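You operate a simulated robot arm through the tools that you are given. There is no shell and no other tool. Be economical: measure what you need, move in short steps, check, and stop when the job is done.

Carry out the task below with a simulated robot arm. There is one attempt and no reset: what you move stays moved.

TASK
Stand the sugar cup beside the brown box. It goes on the side that lies toward x -0.7, y +0.7 (a direction in the base frame), with about 3 cm between them.

It is judged by the outcome, as a careful person would: the job done as asked, and still so three seconds after it is handed in. It fails if anything else is knocked over, pushed out of place, dropped, spilled or broken.

THE ROBOT
A 7-joint arm with a two-finger parallel gripper, fixed in place. Base frame: the origin is at the foot of the arm, x ahead of it, y to its left, z up; the work surface is at about z = 0. Lengths are in m, angles in degrees, forces in N, time in s.
With the tool pointing down near the work surface it reaches from about 0.22 to 0.58 m from the base axis. Its first joint turns from -66.0 to 66.0 degrees. Payload 2.5 kg.
Tool frame: the origin (TCP) lies between the finger pads and is the grasp point; the fingertips stand 0.023 m ahead of it; z points along the fingers, y is the line along which they close. The gripper opens to 0.094 m. The fingers are 0.038 m wide and 0.01 m thick; the gripper's body (0.054 by 0.096 m) begins 0.039 m behind the TCP.
Orientation is that of the tool frame in the base frame, as a unit quaternion [w, x, y, z]. With the fingers straight down and closing along the base's y, the tool's x points along the base's -x, its y along +y and its z along -z.

THE INTERFACE
- The arm moves only by the tool apply_moves. Its argument "targets" is a list of rows, each a list of 3 entries, a list of its own where there are three numbers: the shift along the tool's x, y, z in units of 20 mm (1.0 is 20 mm), then the turn, a rotation vector about the tool's x, y, z in units of 4 degrees (1.0 is 4 degrees), then the finger opening in m, from 0 to 0.094. In form: [[[x, y, z], [wx, wy, wz], grip], ...]. A call has 1 to 12 rows; each row shifts and turns the commanded pose from where the row before left it, along the tool's axes as they then stand. A call with a number of a shift or a turn outside -1 to 1 is refused whole. A row lasts 0.2 s, in which the tool goes at most 0.05 m and 8.6 degrees; a call with a longer step from one row to the next is refused whole, and so is a gripper value outside its range. A pose out of reach is approached as far as the arm can. The call stops where the force on the tool passes 40 N (or 10 N more than at its start, if that is more) or the arm is blocked; 0.2 s more then pass. The fingers move at their own pace (about 0.108 m/s each) and stop on an object; they squeeze with about 27 N. The grip force told is the motor's: it shows also when the fingers shut on nothing. Time passes only in rows, and 0.2 s behind the last, so rows that do not move let the fingers close. It gives the time, the measured TCP pose, the force on the tool (base axes), the opening and the grip force at its end, in the units of the frame above (readings bear some noise), and new pictures: "views" is both (left out), scene, wrist or none.
- Cameras (640 x 400 px; columns grow to the right, rows downward): "scene" is fixed at [0.1299, -0.4215, 0.532]; the picture's right is [0.70, -0.71, 0.00], its down [-0.47, -0.46, -0.75] and it looks along [0.53, 0.53, -0.66] (base axes); focal length 335 px, centre (320, 200). "wrist" rides on the gripper at [-0.039, 0, -0.044] in the tool frame; the picture's right is [0.00, -1.00, 0.00], its down [0.97, 0.00, -0.24] and it looks along [0.24, 0.00, 0.97] (tool axes); focal length 218 px, centre (320, 200).
- pixel_to_xyz(camera, pixels): for up to 12 pixels [column, row] of the newest picture of that camera ("zoom" is the newest enlarged one), the place [x, y, z] in the base frame of the surface seen there, good to about 0.003 m. No time passes.
- inspect(camera, box): a new picture of the part [left, top, right, bottom] of that camera's present view, enlarged. No time passes.
- close_job(): hands the job in; it is judged then, once.

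Work in short steps. Measure before you move; look again where a grasp or a placing could have gone wrong, and mend it. You have 60 turns and 120 pictures in all, the two below and enlarged ones among them. Open the gripper and draw the arm clear of the work before you hand the job in, unless the task says otherwise; then end with one line.

The tools are called as a command line: name --argument value ..., lists and objects as JSON in quotes. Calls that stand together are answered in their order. apply_moves: Moves the arm, as the interface text tells. Its arguments: {"type":"object","properties":{"targets":{"type":"array","items":{"type":"array"}},"views":{"type":"string","enum":["both","scene","wrist","none"]}},"required":["targets"]} The other tools are called the same way: pixel_to_xyz (camera, pixels) gives the place of the surface under pixels of a picture; inspect (camera, box) takes an enlarged picture of a part of a camera's view; close_job () hands the job in.

At the start:

```text
time_s: 0.0
ee_pos: [0.3402, -0.0929, 0.2471]
tool_rot: [0.0, 0.0, 1.0, -0.001]
ft_force: [0.5, -0.8, -0.1]
grip_width: 0.0938
grasp_force: 0.1
```

scene: 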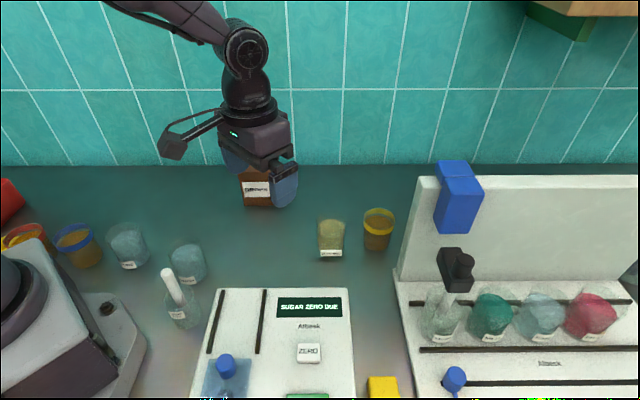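
wrist: 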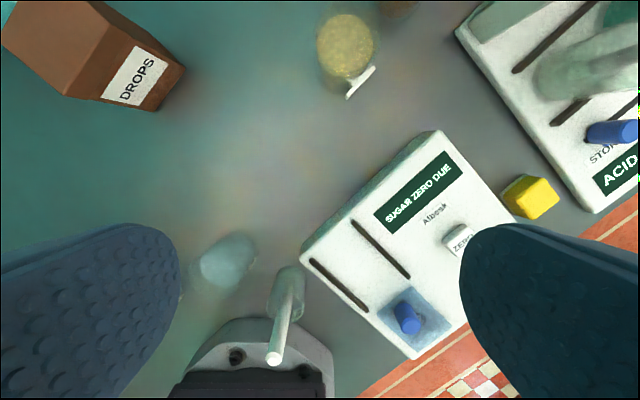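

I see several cups; I need to read the labels to find the sugar cup, and measure the brown box (around 257,187).

inspect --camera "scene" --box '[220, 150, 420, 275]'

inspect --camera "scene" --box '[0, 200, 220, 338]'

inspect --camera "scene" --box '[400, 240, 640, 390]'

pixel_to_xyz --camera "wrist" --pixels '[[185, 68], [155, 110], [65, 97], [100, 98], [110, 10], [5, 20], [345, 45], [320, 45], [373, 45], [345, 15], [360, 82], [150, 50]]'

pixel_to_xyz --camera "scene" --pixels '[[331, 222], [331, 254], [320, 225], [342, 225], [378, 212], [187, 245], [188, 280], [257, 205], [246, 205], [270, 205], [257, 172], [290, 230]]'

```text
3.20 times, centred on (320, 212) of scene
```

zoom: 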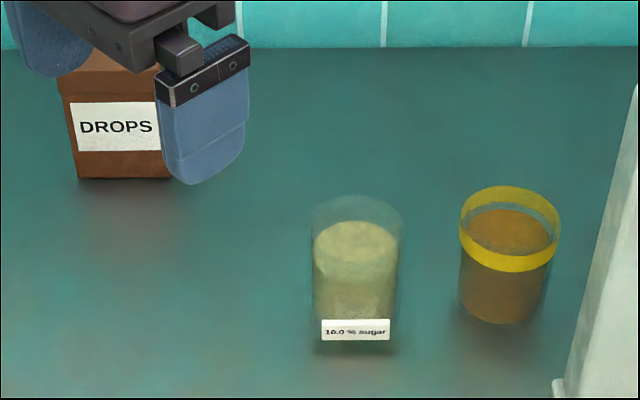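

```text
2.90 times, centred on (110, 269) of scene
```

zoom: 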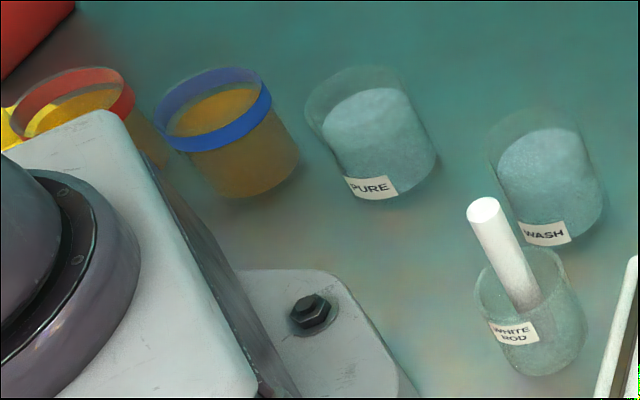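

```text
2.67 times, centred on (520, 315) of scene
```

zoom: 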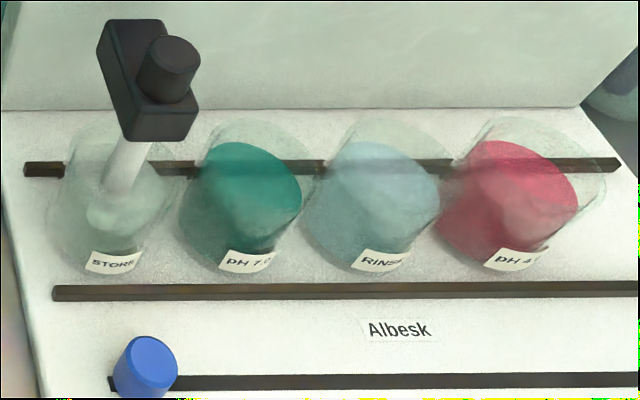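

```text
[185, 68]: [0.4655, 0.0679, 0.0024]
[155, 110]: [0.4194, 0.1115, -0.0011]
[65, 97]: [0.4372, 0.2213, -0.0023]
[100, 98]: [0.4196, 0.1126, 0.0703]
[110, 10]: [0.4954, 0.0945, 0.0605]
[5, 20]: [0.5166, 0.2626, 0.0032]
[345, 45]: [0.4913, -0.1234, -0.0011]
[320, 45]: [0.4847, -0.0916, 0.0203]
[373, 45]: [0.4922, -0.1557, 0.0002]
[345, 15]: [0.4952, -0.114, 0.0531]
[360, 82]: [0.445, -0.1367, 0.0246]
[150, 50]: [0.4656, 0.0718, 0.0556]
```

```text
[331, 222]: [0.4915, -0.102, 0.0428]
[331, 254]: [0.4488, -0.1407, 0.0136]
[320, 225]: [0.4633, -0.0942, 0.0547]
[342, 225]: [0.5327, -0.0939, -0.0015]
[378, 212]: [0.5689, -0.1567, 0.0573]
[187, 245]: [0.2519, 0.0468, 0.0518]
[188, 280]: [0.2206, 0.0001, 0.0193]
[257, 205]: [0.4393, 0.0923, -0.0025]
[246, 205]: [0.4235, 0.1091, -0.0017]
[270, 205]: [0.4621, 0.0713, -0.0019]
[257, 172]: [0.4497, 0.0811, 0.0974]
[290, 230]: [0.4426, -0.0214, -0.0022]
```

The "10.0 % sugar" cup (331,240) is near (0.47,-0.12); the box's front bottom edge runs (0.419,0.112)–(0.466,0.068). I turn the tool 45° so it closes along (-0.7,0.7), then look again.

apply_moves --targets '[[[0, 0, 0], [0, 0, -0.9375], 0.094], [[0, 0, 0], [0, 0, -0.9375], 0.094], [[0, 0, 0], [0, 0, -0.9375], 0.094], [[0, 0, 0], [0, 0, -0.9375], 0.094], [[0, 0, 0], [0, 0, -0.9375], 0.094], [[0, 0, 0], [0, 0, -0.9375], 0.094], [[0, 0, 0], [0, 0, -0.9375], 0.094], [[0, 0, 0], [0, 0, -0.9375], 0.094], [[0, 0, 0], [0, 0, -0.9375], 0.094], [[0, 0, 0], [0, 0, -0.9375], 0.094], [[0, 0, 0], [0, 0, -0.9375], 0.094], [[0, 0, 0], [0, 0, -0.9375], 0.094]]'

```text
time_s: 2.6
ee_pos: [0.3403, -0.0931, 0.2465]
tool_rot: [0.001, -0.384, 0.923, -0.001]
ft_force: [-0.2, -0.5, 0.2]
grip_width: 0.0941
grasp_force: 0.1
```

scene: 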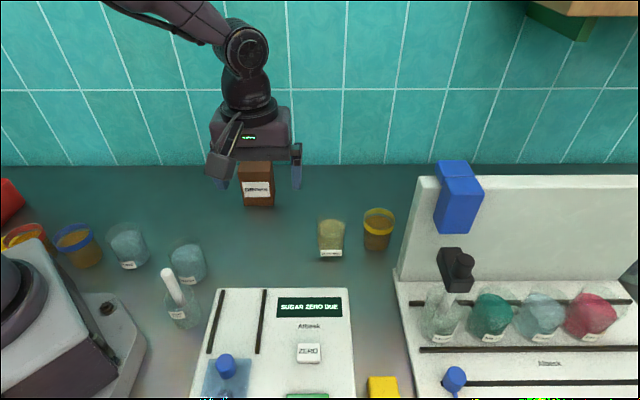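
wrist: 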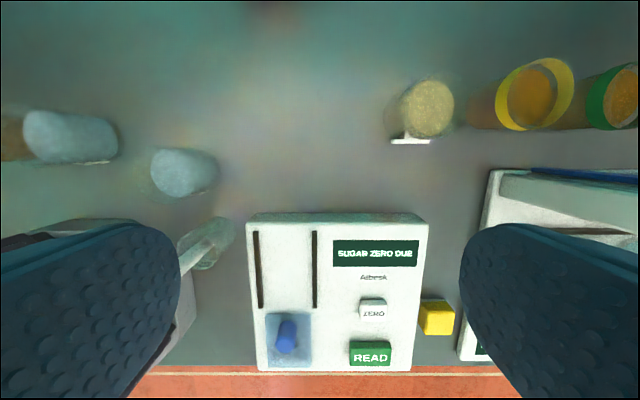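

The cup now sits at wrist (425,105) with the yellow-rimmed cup to its right; I measure the gap between them and the box top.

inspect --camera "wrist" --box '[360, 40, 600, 190]'

inspect --camera "scene" --box '[210, 150, 410, 275]'

pixel_to_xyz --camera "scene" --pixels '[[242, 163], [270, 163], [240, 180], [273, 180], [257, 163], [257, 176], [363, 215], [395, 215], [363, 240], [390, 240], [319, 240], [343, 240]]'

pixel_to_xyz --camera "zoom" --pixels '[[96, 42], [192, 42], [96, 95], [192, 95], [150, 75], [205, 95], [340, 120], [360, 120], [110, 230], [340, 200]]'

```text
2.67 times, centred on (480, 115) of wrist
```

zoom: 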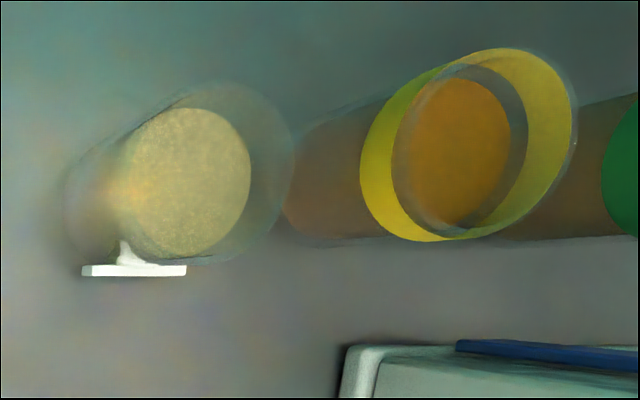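

```text
3.20 times, centred on (310, 212) of scene
```

zoom: 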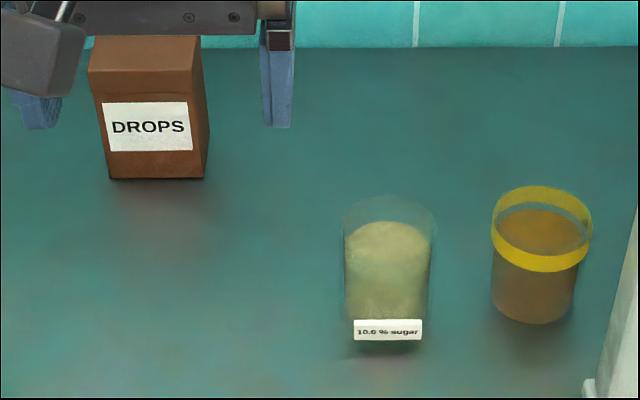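

```text
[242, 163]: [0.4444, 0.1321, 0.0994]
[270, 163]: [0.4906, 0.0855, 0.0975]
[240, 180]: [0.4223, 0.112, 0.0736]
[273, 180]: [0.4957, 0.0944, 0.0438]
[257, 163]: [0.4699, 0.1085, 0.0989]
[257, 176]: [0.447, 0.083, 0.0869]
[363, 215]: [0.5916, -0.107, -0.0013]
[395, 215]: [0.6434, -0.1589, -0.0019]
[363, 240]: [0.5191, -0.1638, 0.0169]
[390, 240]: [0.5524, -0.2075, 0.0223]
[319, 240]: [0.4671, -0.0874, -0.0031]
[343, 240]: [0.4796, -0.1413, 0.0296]
```

```text
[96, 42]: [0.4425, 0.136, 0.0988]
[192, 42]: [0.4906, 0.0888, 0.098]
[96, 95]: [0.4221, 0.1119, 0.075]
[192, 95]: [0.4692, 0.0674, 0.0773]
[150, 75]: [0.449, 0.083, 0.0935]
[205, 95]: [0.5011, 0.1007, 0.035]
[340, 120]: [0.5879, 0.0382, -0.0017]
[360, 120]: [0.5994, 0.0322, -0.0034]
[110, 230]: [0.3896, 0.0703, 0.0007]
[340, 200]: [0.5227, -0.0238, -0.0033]
```

I measure the sugar cup in detail in an enlarged wrist view.

inspect --camera "wrist" --box '[360, 40, 600, 190]'

pixel_to_xyz --camera "zoom" --pixels '[[125, 180], [245, 180], [190, 110], [190, 250], [190, 180], [285, 170], [230, 85], [135, 250], [105, 270], [180, 270], [375, 180], [560, 100]]'

pixel_to_xyz --camera "scene" --pixels '[[319, 245], [331, 222], [331, 235], [331, 245], [321, 252], [341, 252], [331, 212], [331, 215], [326, 240], [337, 240], [318, 218], [344, 218]]'

```text
2.67 times, centred on (480, 115) of wrist
```

zoom: 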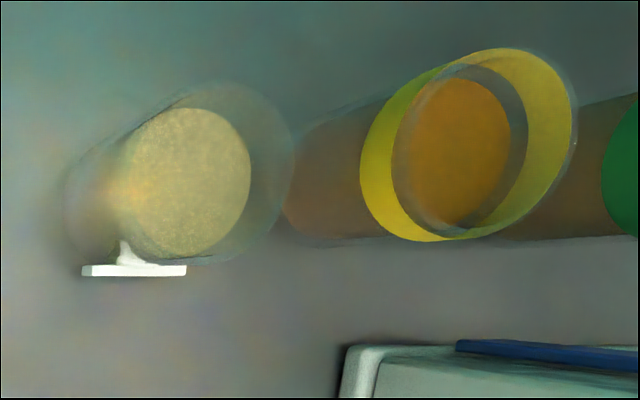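

```text
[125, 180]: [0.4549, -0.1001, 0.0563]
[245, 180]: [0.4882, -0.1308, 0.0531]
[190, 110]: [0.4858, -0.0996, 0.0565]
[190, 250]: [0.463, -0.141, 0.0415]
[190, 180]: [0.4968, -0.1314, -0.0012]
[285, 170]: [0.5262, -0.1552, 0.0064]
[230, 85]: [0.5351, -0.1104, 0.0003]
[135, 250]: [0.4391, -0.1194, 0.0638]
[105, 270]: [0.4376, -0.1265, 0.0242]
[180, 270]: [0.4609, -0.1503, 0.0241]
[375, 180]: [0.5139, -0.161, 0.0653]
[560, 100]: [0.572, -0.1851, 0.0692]
```

```text
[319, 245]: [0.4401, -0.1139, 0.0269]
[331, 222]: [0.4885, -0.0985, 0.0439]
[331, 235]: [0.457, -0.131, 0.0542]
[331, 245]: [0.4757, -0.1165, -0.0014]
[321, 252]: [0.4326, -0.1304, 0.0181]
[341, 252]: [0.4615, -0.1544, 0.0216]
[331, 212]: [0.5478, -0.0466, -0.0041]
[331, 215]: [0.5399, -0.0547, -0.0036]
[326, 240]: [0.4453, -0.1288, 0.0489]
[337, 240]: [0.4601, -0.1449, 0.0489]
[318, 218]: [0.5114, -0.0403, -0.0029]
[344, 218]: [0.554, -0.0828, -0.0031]
```

Cup axis estimate (0.470,-0.118), radius ~0.027, with ~3 cm to its yellow-rimmed neighbour; I move above it with a 0.076 opening.

apply_moves --targets '[[[-0.618, -0.908, 0], [0, 0, 0], 0.076], [[-0.618, -0.908, 0], [0, 0, 0], 0.076], [[-0.618, -0.908, 0], [0, 0, 0], 0.076], [[-0.618, -0.908, 0], [0, 0, 0], 0.076], [[-0.618, -0.908, 0], [0, 0, 0], 0.076], [[-0.618, -0.908, 0], [0, 0, 0], 0.076], [[0, 0, 1], [0, 0, 0], 0.076], [[0, 0, 1], [0, 0, 0], 0.076], [[0, 0, 1], [0, 0, 0], 0.076], [[0, 0, 1], [0, 0, 0], 0.076], [[0, 0, 1], [0, 0, 0], 0.076]]'

```text
time_s: 5.0
ee_pos: [0.4699, -0.1188, 0.1463]
tool_rot: [0.0, -0.382, 0.924, 0.0]
ft_force: [0.3, -0.8, 0.2]
grip_width: 0.076
grasp_force: 0.1
```

scene: 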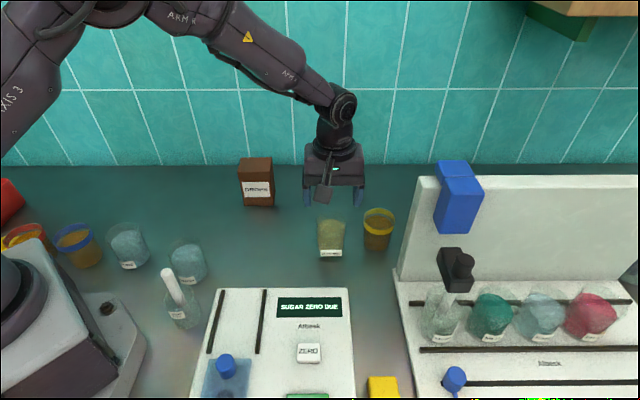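
wrist: 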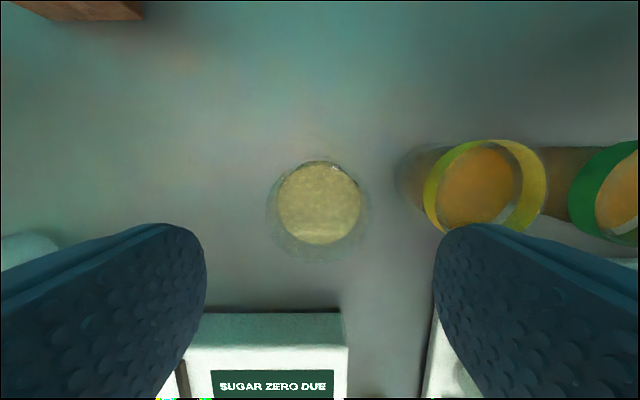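

The cup's surface (319,203) is centred between the fingers. I descend most of the way and check.

apply_moves --targets '[[[0, 0, 0.7], [0, 0, 0], 0.076], [[0, 0, 0.7], [0, 0, 0], 0.076], [[0, 0, 0.7], [0, 0, 0], 0.076], [[0, 0, 0.7], [0, 0, 0], 0.076], [[0, 0, 0.7], [0, 0, 0], 0.076]]'

```text
time_s: 6.2
ee_pos: [0.4689, -0.1173, 0.0772]
tool_rot: [0.0, -0.383, 0.924, 0.0]
ft_force: [0.8, -0.6, 0.1]
grip_width: 0.0761
grasp_force: 0.0
```

scene: 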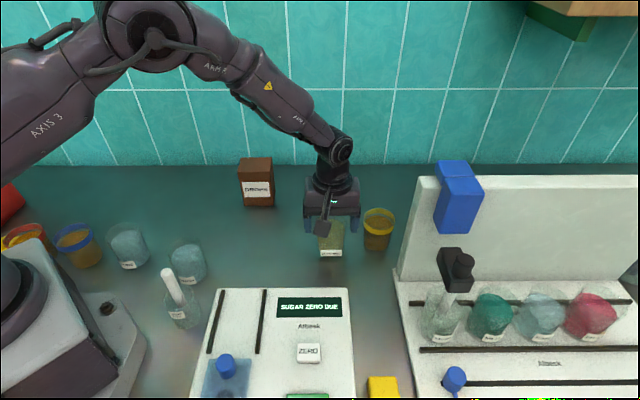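
wrist: 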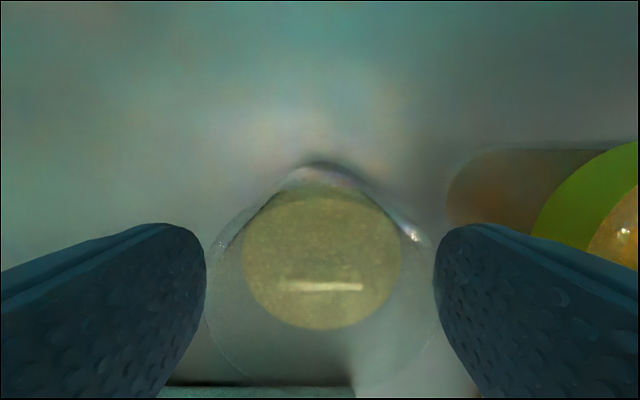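

The rim (207–435) lies between the fingers with no contact; I go down to z≈0.044 and close.

apply_moves --targets '[[[0, 0, 0.55], [0, 0, 0], 0.076], [[0, 0, 0.55], [0, 0, 0], 0.076], [[0, 0, 0.55], [0, 0, 0], 0.076], [[0, 0, 0], [0, 0, 0], 0.076], [[0, 0, 0], [0, 0, 0], 0.07], [[0, 0, 0], [0, 0, 0], 0.065], [[0, 0, 0], [0, 0, 0], 0.06], [[0, 0, 0], [0, 0, 0], 0.055], [[0, 0, 0], [0, 0, 0], 0.05], [[0, 0, 0], [0, 0, 0], 0.045], [[0, 0, 0], [0, 0, 0], 0.045]]'

```text
time_s: 8.6
ee_pos: [0.4688, -0.1179, 0.044]
tool_rot: [0.0, -0.383, 0.924, 0.001]
ft_force: [0.6, 0.7, -0.1]
grip_width: 0.0569
grasp_force: 26.9
```

scene: 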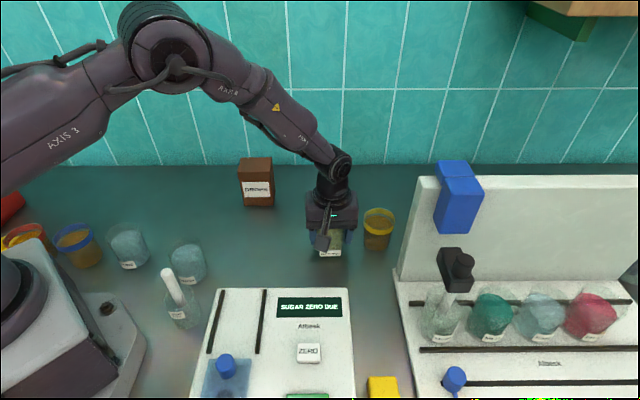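
wrist: 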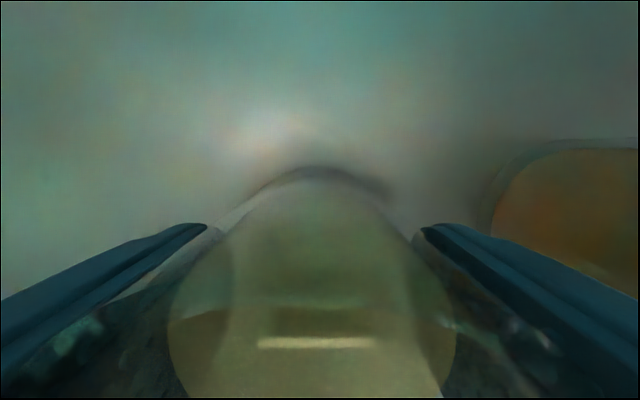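

Gripped at 0.057 m diameter. The box is unobstructed now, so I measure it and the target area, and lift the cup a little.

inspect --camera "scene" --box '[160, 145, 320, 245]'

pixel_to_xyz --camera "zoom" --pixels '[[318, 55], [320, 90], [330, 170], [338, 230], [346, 245], [446, 245], [436, 55], [380, 55], [450, 120], [453, 180], [440, 200], [380, 100]]'

apply_moves --targets '[[[0, 0, -0.3], [0, 0, 0], 0.045], [[0, 0, -0.5], [0, 0, 0], 0.045], [[0, 0, -0.7], [0, 0, 0], 0.045], [[0, 0, -0.7], [0, 0, 0], 0.045], [[0, 0, -0.5], [0, 0, 0], 0.045], [[0, 0, -0.3], [0, 0, 0], 0.045]]'

```text
4.00 times, centred on (240, 195) of scene
```

zoom: 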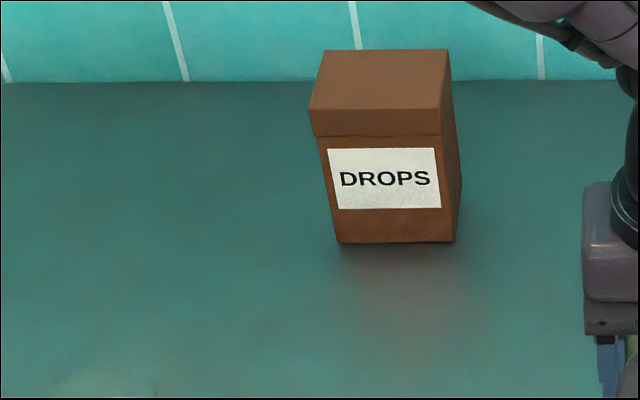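

```text
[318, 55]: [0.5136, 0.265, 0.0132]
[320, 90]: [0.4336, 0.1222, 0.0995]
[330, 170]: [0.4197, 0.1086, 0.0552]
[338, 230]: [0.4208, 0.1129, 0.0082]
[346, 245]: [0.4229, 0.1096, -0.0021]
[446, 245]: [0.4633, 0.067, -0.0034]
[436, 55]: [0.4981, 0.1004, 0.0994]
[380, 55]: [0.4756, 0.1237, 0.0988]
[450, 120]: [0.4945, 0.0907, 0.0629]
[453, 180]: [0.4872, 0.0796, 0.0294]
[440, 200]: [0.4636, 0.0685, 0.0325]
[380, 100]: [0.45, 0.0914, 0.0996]
```

```text
time_s: 10.0
ee_pos: [0.4703, -0.1171, 0.1044]
tool_rot: [0.0, -0.382, 0.924, 0.0]
ft_force: [0.1, 0.2, -1.9]
grip_width: 0.0571
grasp_force: 27.0
```

scene: 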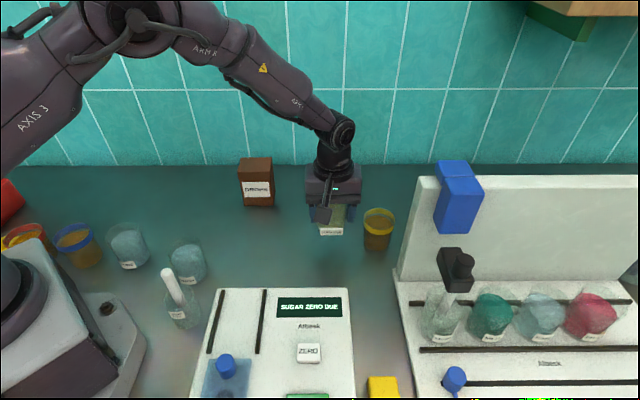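
wrist: 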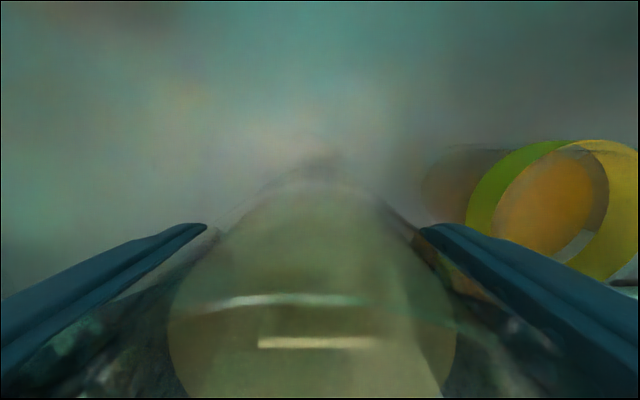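

Box: left face at u=0.218 (u along (0.7,-0.7)), v (along (0.7,0.7)) from 0.376 to 0.428, height 0.10. The cup's target centre is u=0.159, v=0.402, i.e. (0.396,0.172). I raise the cup above everything and start moving left.

apply_moves --targets '[[[0, 0, -0.4], [0, 0, 0], 0.045], [[0, 0, -0.8], [0, 0, 0], 0.045], [[0, 0, -0.8], [0, 0, 0], 0.045], [[0, 0, -0.6], [0, 0, 0], 0.045], [[0, 0.3, -0.2], [0, 0, 0], 0.045], [[0, 0.6, 0], [0, 0, 0], 0.045], [[0, 0.8, 0], [0, 0, 0], 0.045], [[0, 0.8, 0], [0, 0, 0], 0.045], [[0, 0.8, 0], [0, 0, 0], 0.045], [[0, 0.8, 0], [0, 0, 0], 0.045], [[0, 0.8, 0], [0, 0, 0], 0.045], [[0, 0.8, 0], [0, 0, 0], 0.045]]' --views "scene"

apply_moves --targets '[[[0, 0.4, 0], [0, 0, 0], 0.045], [[0, 0.8, 0], [0, 0, 0], 0.045], [[0, 0.8, 0], [0, 0, 0], 0.045], [[0, 0.8, 0], [0, 0, 0], 0.045], [[0, 0.8, 0], [0, 0, 0], 0.045], [[0, 0.8, 0], [0, 0, 0], 0.045], [[0, 0.8, 0], [0, 0, 0], 0.045], [[0, 0.8, 0], [0, 0, 0], 0.045], [[0, 0.6, 0], [0, 0, 0], 0.045], [[0, 0.35, 0], [0, 0, 0], 0.045]]'

```text
time_s: 12.6
ee_pos: [0.3894, -0.0357, 0.1622]
tool_rot: [-0.001, -0.382, 0.924, 0.0]
ft_force: [0.2, 0.1, -0.7]
grip_width: 0.0569
grasp_force: 27.3
```

scene: 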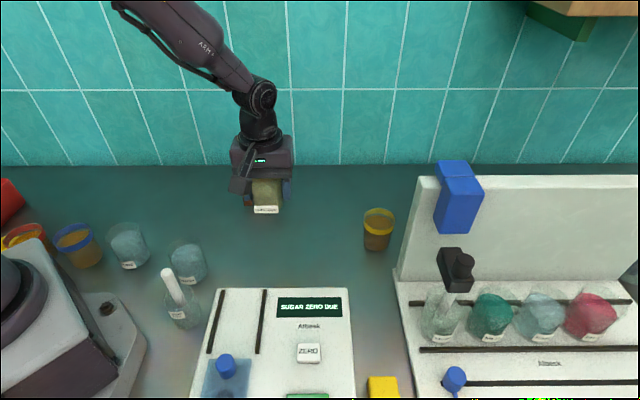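

```text
time_s: 14.8
ee_pos: [0.2904, 0.062, 0.1599]
tool_rot: [-0.001, -0.382, 0.924, 0.0]
ft_force: [-0.5, 0.4, -0.2]
grip_width: 0.0567
grasp_force: 27.3
```

scene: 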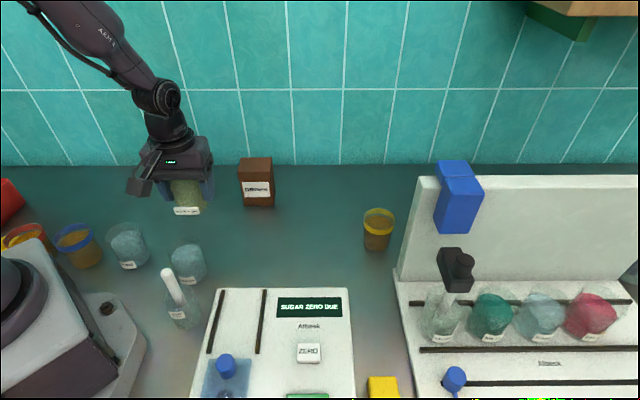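
wrist: 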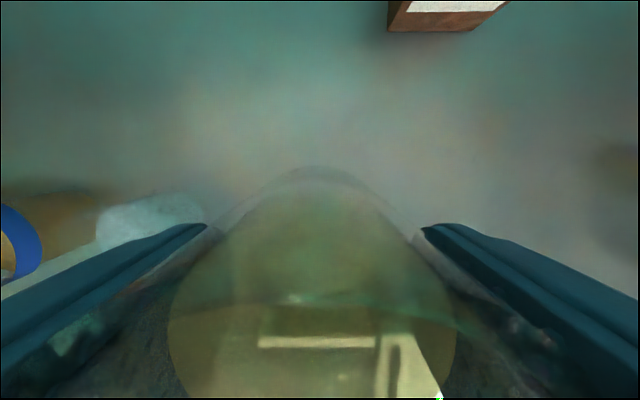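

Now at u≈0.162, v≈0.249, level with the target. I move forward along v by 0.153 m at height, then check.

apply_moves --targets '[[[-0.4, 0.17, 0], [0, 0, 0], 0.045], [[-0.7, 0, 0], [0, 0, 0], 0.045], [[-0.8, 0, 0], [0, 0, 0], 0.045], [[-0.8, 0, 0], [0, 0, 0], 0.045], [[-0.8, 0, 0], [0, 0, 0], 0.045], [[-0.8, 0, 0], [0, 0, 0], 0.045], [[-0.8, 0, 0], [0, 0, 0], 0.045], [[-0.8, 0, 0], [0, 0, 0], 0.045], [[-0.8, 0, 0], [0, 0, 0], 0.045], [[-0.6, 0, 0], [0, 0, 0], 0.045], [[-0.35, 0, 0], [0, 0, 0], 0.045]]'

```text
time_s: 17.2
ee_pos: [0.3969, 0.1725, 0.1606]
tool_rot: [-0.001, -0.382, 0.924, 0.0]
ft_force: [0.2, 0.3, -1.7]
grip_width: 0.0569
grasp_force: 27.3
```

scene: 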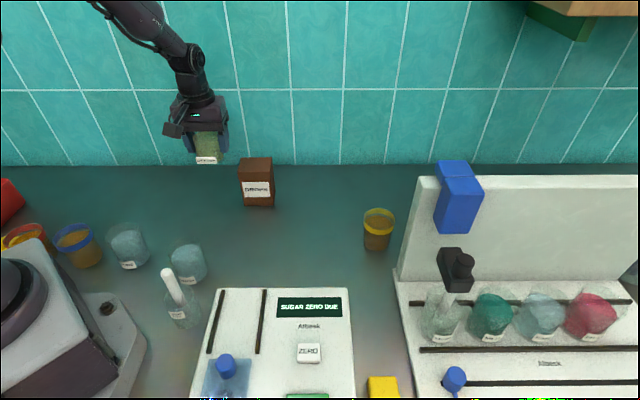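
wrist: 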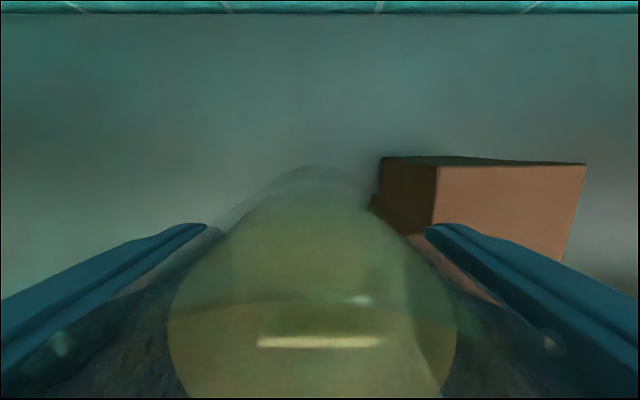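

TCP at u=0.159, v=0.403 as planned. I verify the box's left face from the wrist view, e.g. (445,185) on top and its base at (385,190).

pixel_to_xyz --camera "wrist" --pixels '[[440, 172], [440, 200], [440, 215], [580, 170], [434, 190], [400, 180], [400, 210], [390, 170], [384, 160], [560, 250]]'

```text
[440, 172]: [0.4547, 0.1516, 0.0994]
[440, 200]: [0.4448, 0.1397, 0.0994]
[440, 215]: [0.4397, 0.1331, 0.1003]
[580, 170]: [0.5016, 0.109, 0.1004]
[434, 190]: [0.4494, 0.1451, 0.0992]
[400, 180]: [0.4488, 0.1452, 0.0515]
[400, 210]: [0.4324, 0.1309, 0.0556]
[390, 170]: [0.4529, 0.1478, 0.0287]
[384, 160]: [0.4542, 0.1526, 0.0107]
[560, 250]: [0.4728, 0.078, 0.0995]
```

Face at u≈0.215–0.217, so I shift 2 mm left and descend toward the table, slowing at the end.

apply_moves --targets '[[[0, 0.1, 0.3], [0, 0, 0], 0.045], [[0, 0, 0.6], [0, 0, 0], 0.045], [[0, 0, 0.8], [0, 0, 0], 0.045], [[0, 0, 0.8], [0, 0, 0], 0.045], [[0, 0, 0.8], [0, 0, 0], 0.045], [[0, 0, 0.8], [0, 0, 0], 0.045], [[0, 0, 0.6], [0, 0, 0], 0.045], [[0, 0, 0.4], [0, 0, 0], 0.045], [[0, 0, 0.3], [0, 0, 0], 0.045], [[0, 0, 0.2], [0, 0, 0], 0.045], [[0, 0, 0.15], [0, 0, 0], 0.045], [[0, 0, 0], [0, 0, 0], 0.045]]'

```text
time_s: 19.8
ee_pos: [0.3951, 0.1733, 0.0448]
tool_rot: [-0.001, -0.383, 0.924, 0.0]
ft_force: [-0.8, 0.4, -2.7]
grip_width: 0.057
grasp_force: 26.9
```

scene: 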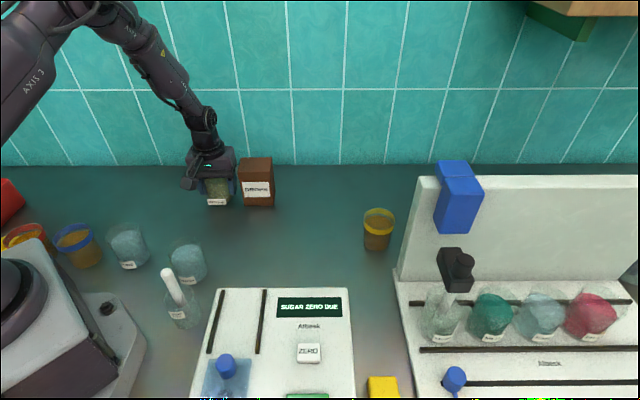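
wrist: 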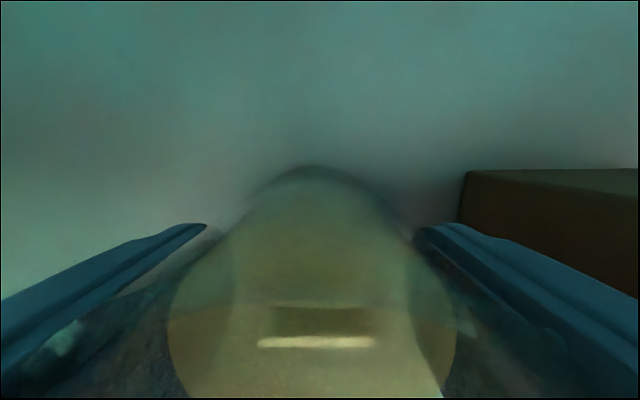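

Still about 1 mm above the table and clear of the box; I lower the last bit and watch the force.

apply_moves --targets '[[[0, 0, 0.04], [0, 0, 0], 0.045], [[0, 0, 0.03], [0, 0, 0], 0.045], [[0, 0, 0], [0, 0, 0], 0.045]]' --views "none"

inspect --camera "scene" --box '[160, 145, 320, 245]'

```text
time_s: 20.6
ee_pos: [0.3951, 0.174, 0.0436]
tool_rot: [0.0, -0.383, 0.924, 0.0]
ft_force: [-8.3, -2.1, 20.8]
grip_width: 0.0569
grasp_force: 26.7
```

```text
4.00 times, centred on (240, 195) of scene
```

zoom: 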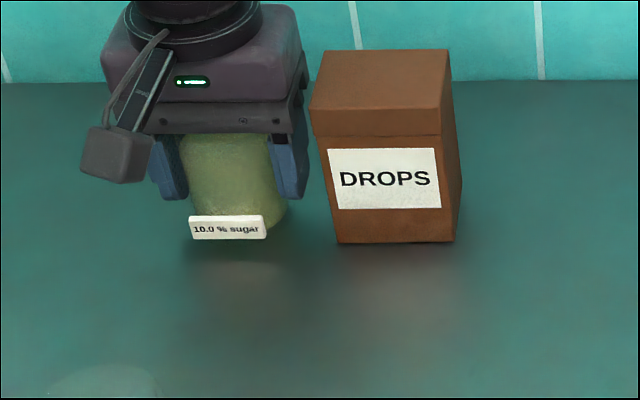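

Contact with the table (about 21 N up). I ease the press off by 0.7 mm, then open slowly to 0.07.

apply_moves --targets '[[[0, 0, -0.035], [0, 0, 0], 0.045], [[0, 0, 0], [0, 0, 0], 0.055], [[0, 0, 0], [0, 0, 0], 0.058], [[0, 0, 0], [0, 0, 0], 0.061], [[0, 0, 0], [0, 0, 0], 0.065], [[0, 0, 0], [0, 0, 0], 0.07], [[0, 0, 0], [0, 0, 0], 0.07]]'

inspect --camera "scene" --box '[160, 145, 320, 245]'

```text
time_s: 22.2
ee_pos: [0.396, 0.1736, 0.0451]
tool_rot: [0.0, -0.383, 0.924, 0.0]
ft_force: [0.2, -0.2, -0.2]
grip_width: 0.07
grasp_force: 0.0
```

scene: 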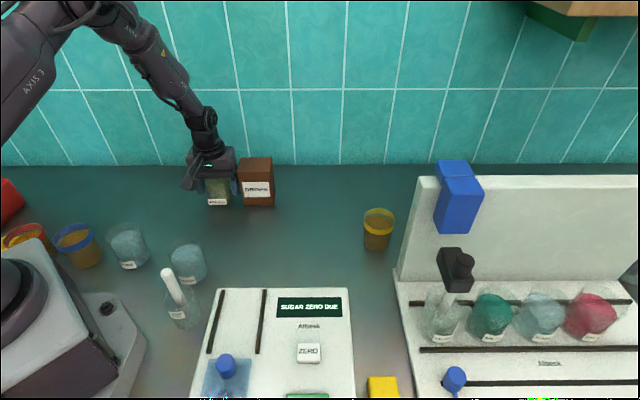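
wrist: 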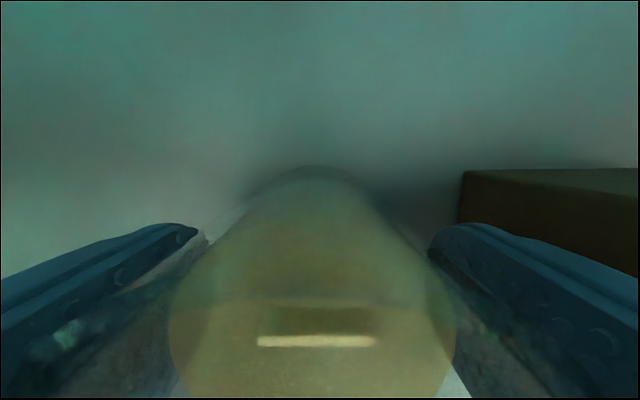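

```text
4.00 times, centred on (240, 195) of scene
```

zoom: 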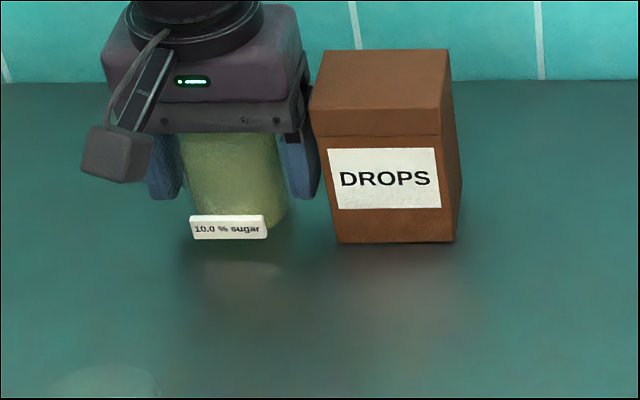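

The cup stands free and the fingers are clear on both sides; I raise straight up.

apply_moves --targets '[[[0, 0, -0.3], [0, 0, 0], 0.07], [[0, 0, -0.6], [0, 0, 0], 0.07], [[0, 0, -0.9], [0, 0, 0], 0.07], [[0, 0, -0.9], [0, 0, 0], 0.07], [[0, 0, -0.9], [0, 0, 0], 0.07], [[0, 0, -0.9], [0, 0, 0], 0.07], [[0, 0, -0.9], [0, 0, 0], 0.07], [[0, 0, -0.9], [0, 0, 0], 0.07], [[0, 0, -0.9], [0, 0, 0], 0.07], [[0, 0, -0.9], [0, 0, 0], 0.07]]'

inspect --camera "scene" --box '[160, 145, 320, 245]'

pixel_to_xyz --camera "zoom" --pixels '[[285, 220], [285, 210], [282, 200], [270, 225], [225, 227], [300, 230], [330, 200], [337, 238]]'

```text
time_s: 24.4
ee_pos: [0.3965, 0.1731, 0.2064]
tool_rot: [0.0, -0.383, 0.924, 0.001]
ft_force: [0.4, 0.6, -0.6]
grip_width: 0.07
grasp_force: 0.1
```

scene: 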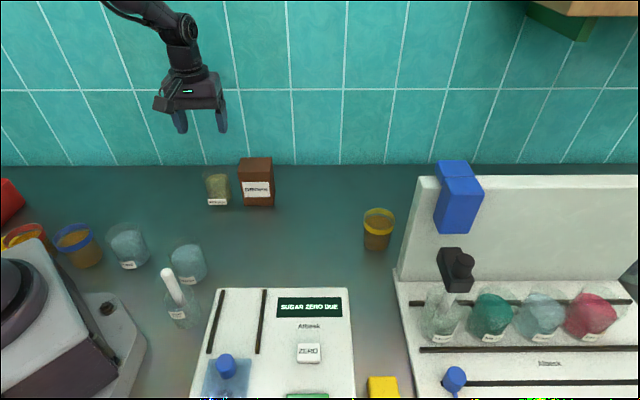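
wrist: 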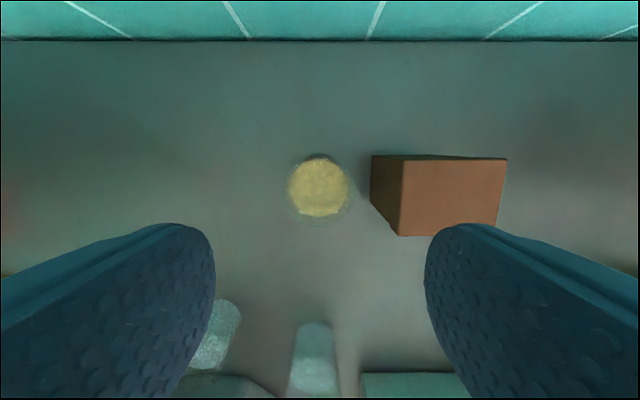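

```text
4.00 times, centred on (240, 195) of scene
```

zoom: 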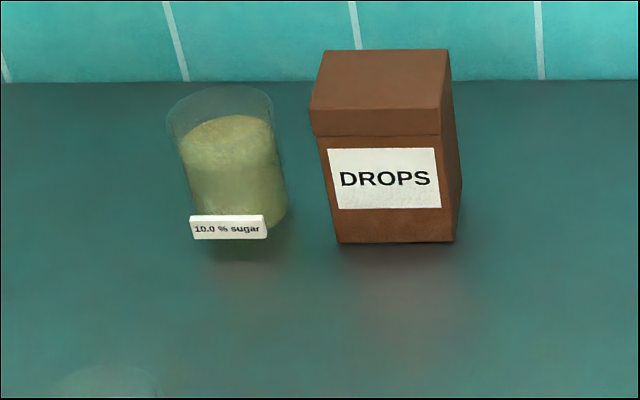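

```text
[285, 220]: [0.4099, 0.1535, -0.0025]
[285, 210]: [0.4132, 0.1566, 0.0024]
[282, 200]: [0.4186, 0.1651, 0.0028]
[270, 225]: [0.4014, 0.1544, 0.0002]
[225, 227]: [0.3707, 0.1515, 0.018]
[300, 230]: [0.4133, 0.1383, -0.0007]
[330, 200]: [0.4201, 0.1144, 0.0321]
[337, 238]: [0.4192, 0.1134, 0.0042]
```

The cup stands upright with its right side at u≈0.185 and the box's left face at about 0.216, so the gap is about 3 cm. The arm is raised clear, the gripper is open and nothing else has moved, so I hand it in.

close_job

```text
The job is handed in.
```

The sugar cup stands upright on the (-0.7, +0.7) side of the brown box with a gap of about 3 cm, and nothing else was moved.
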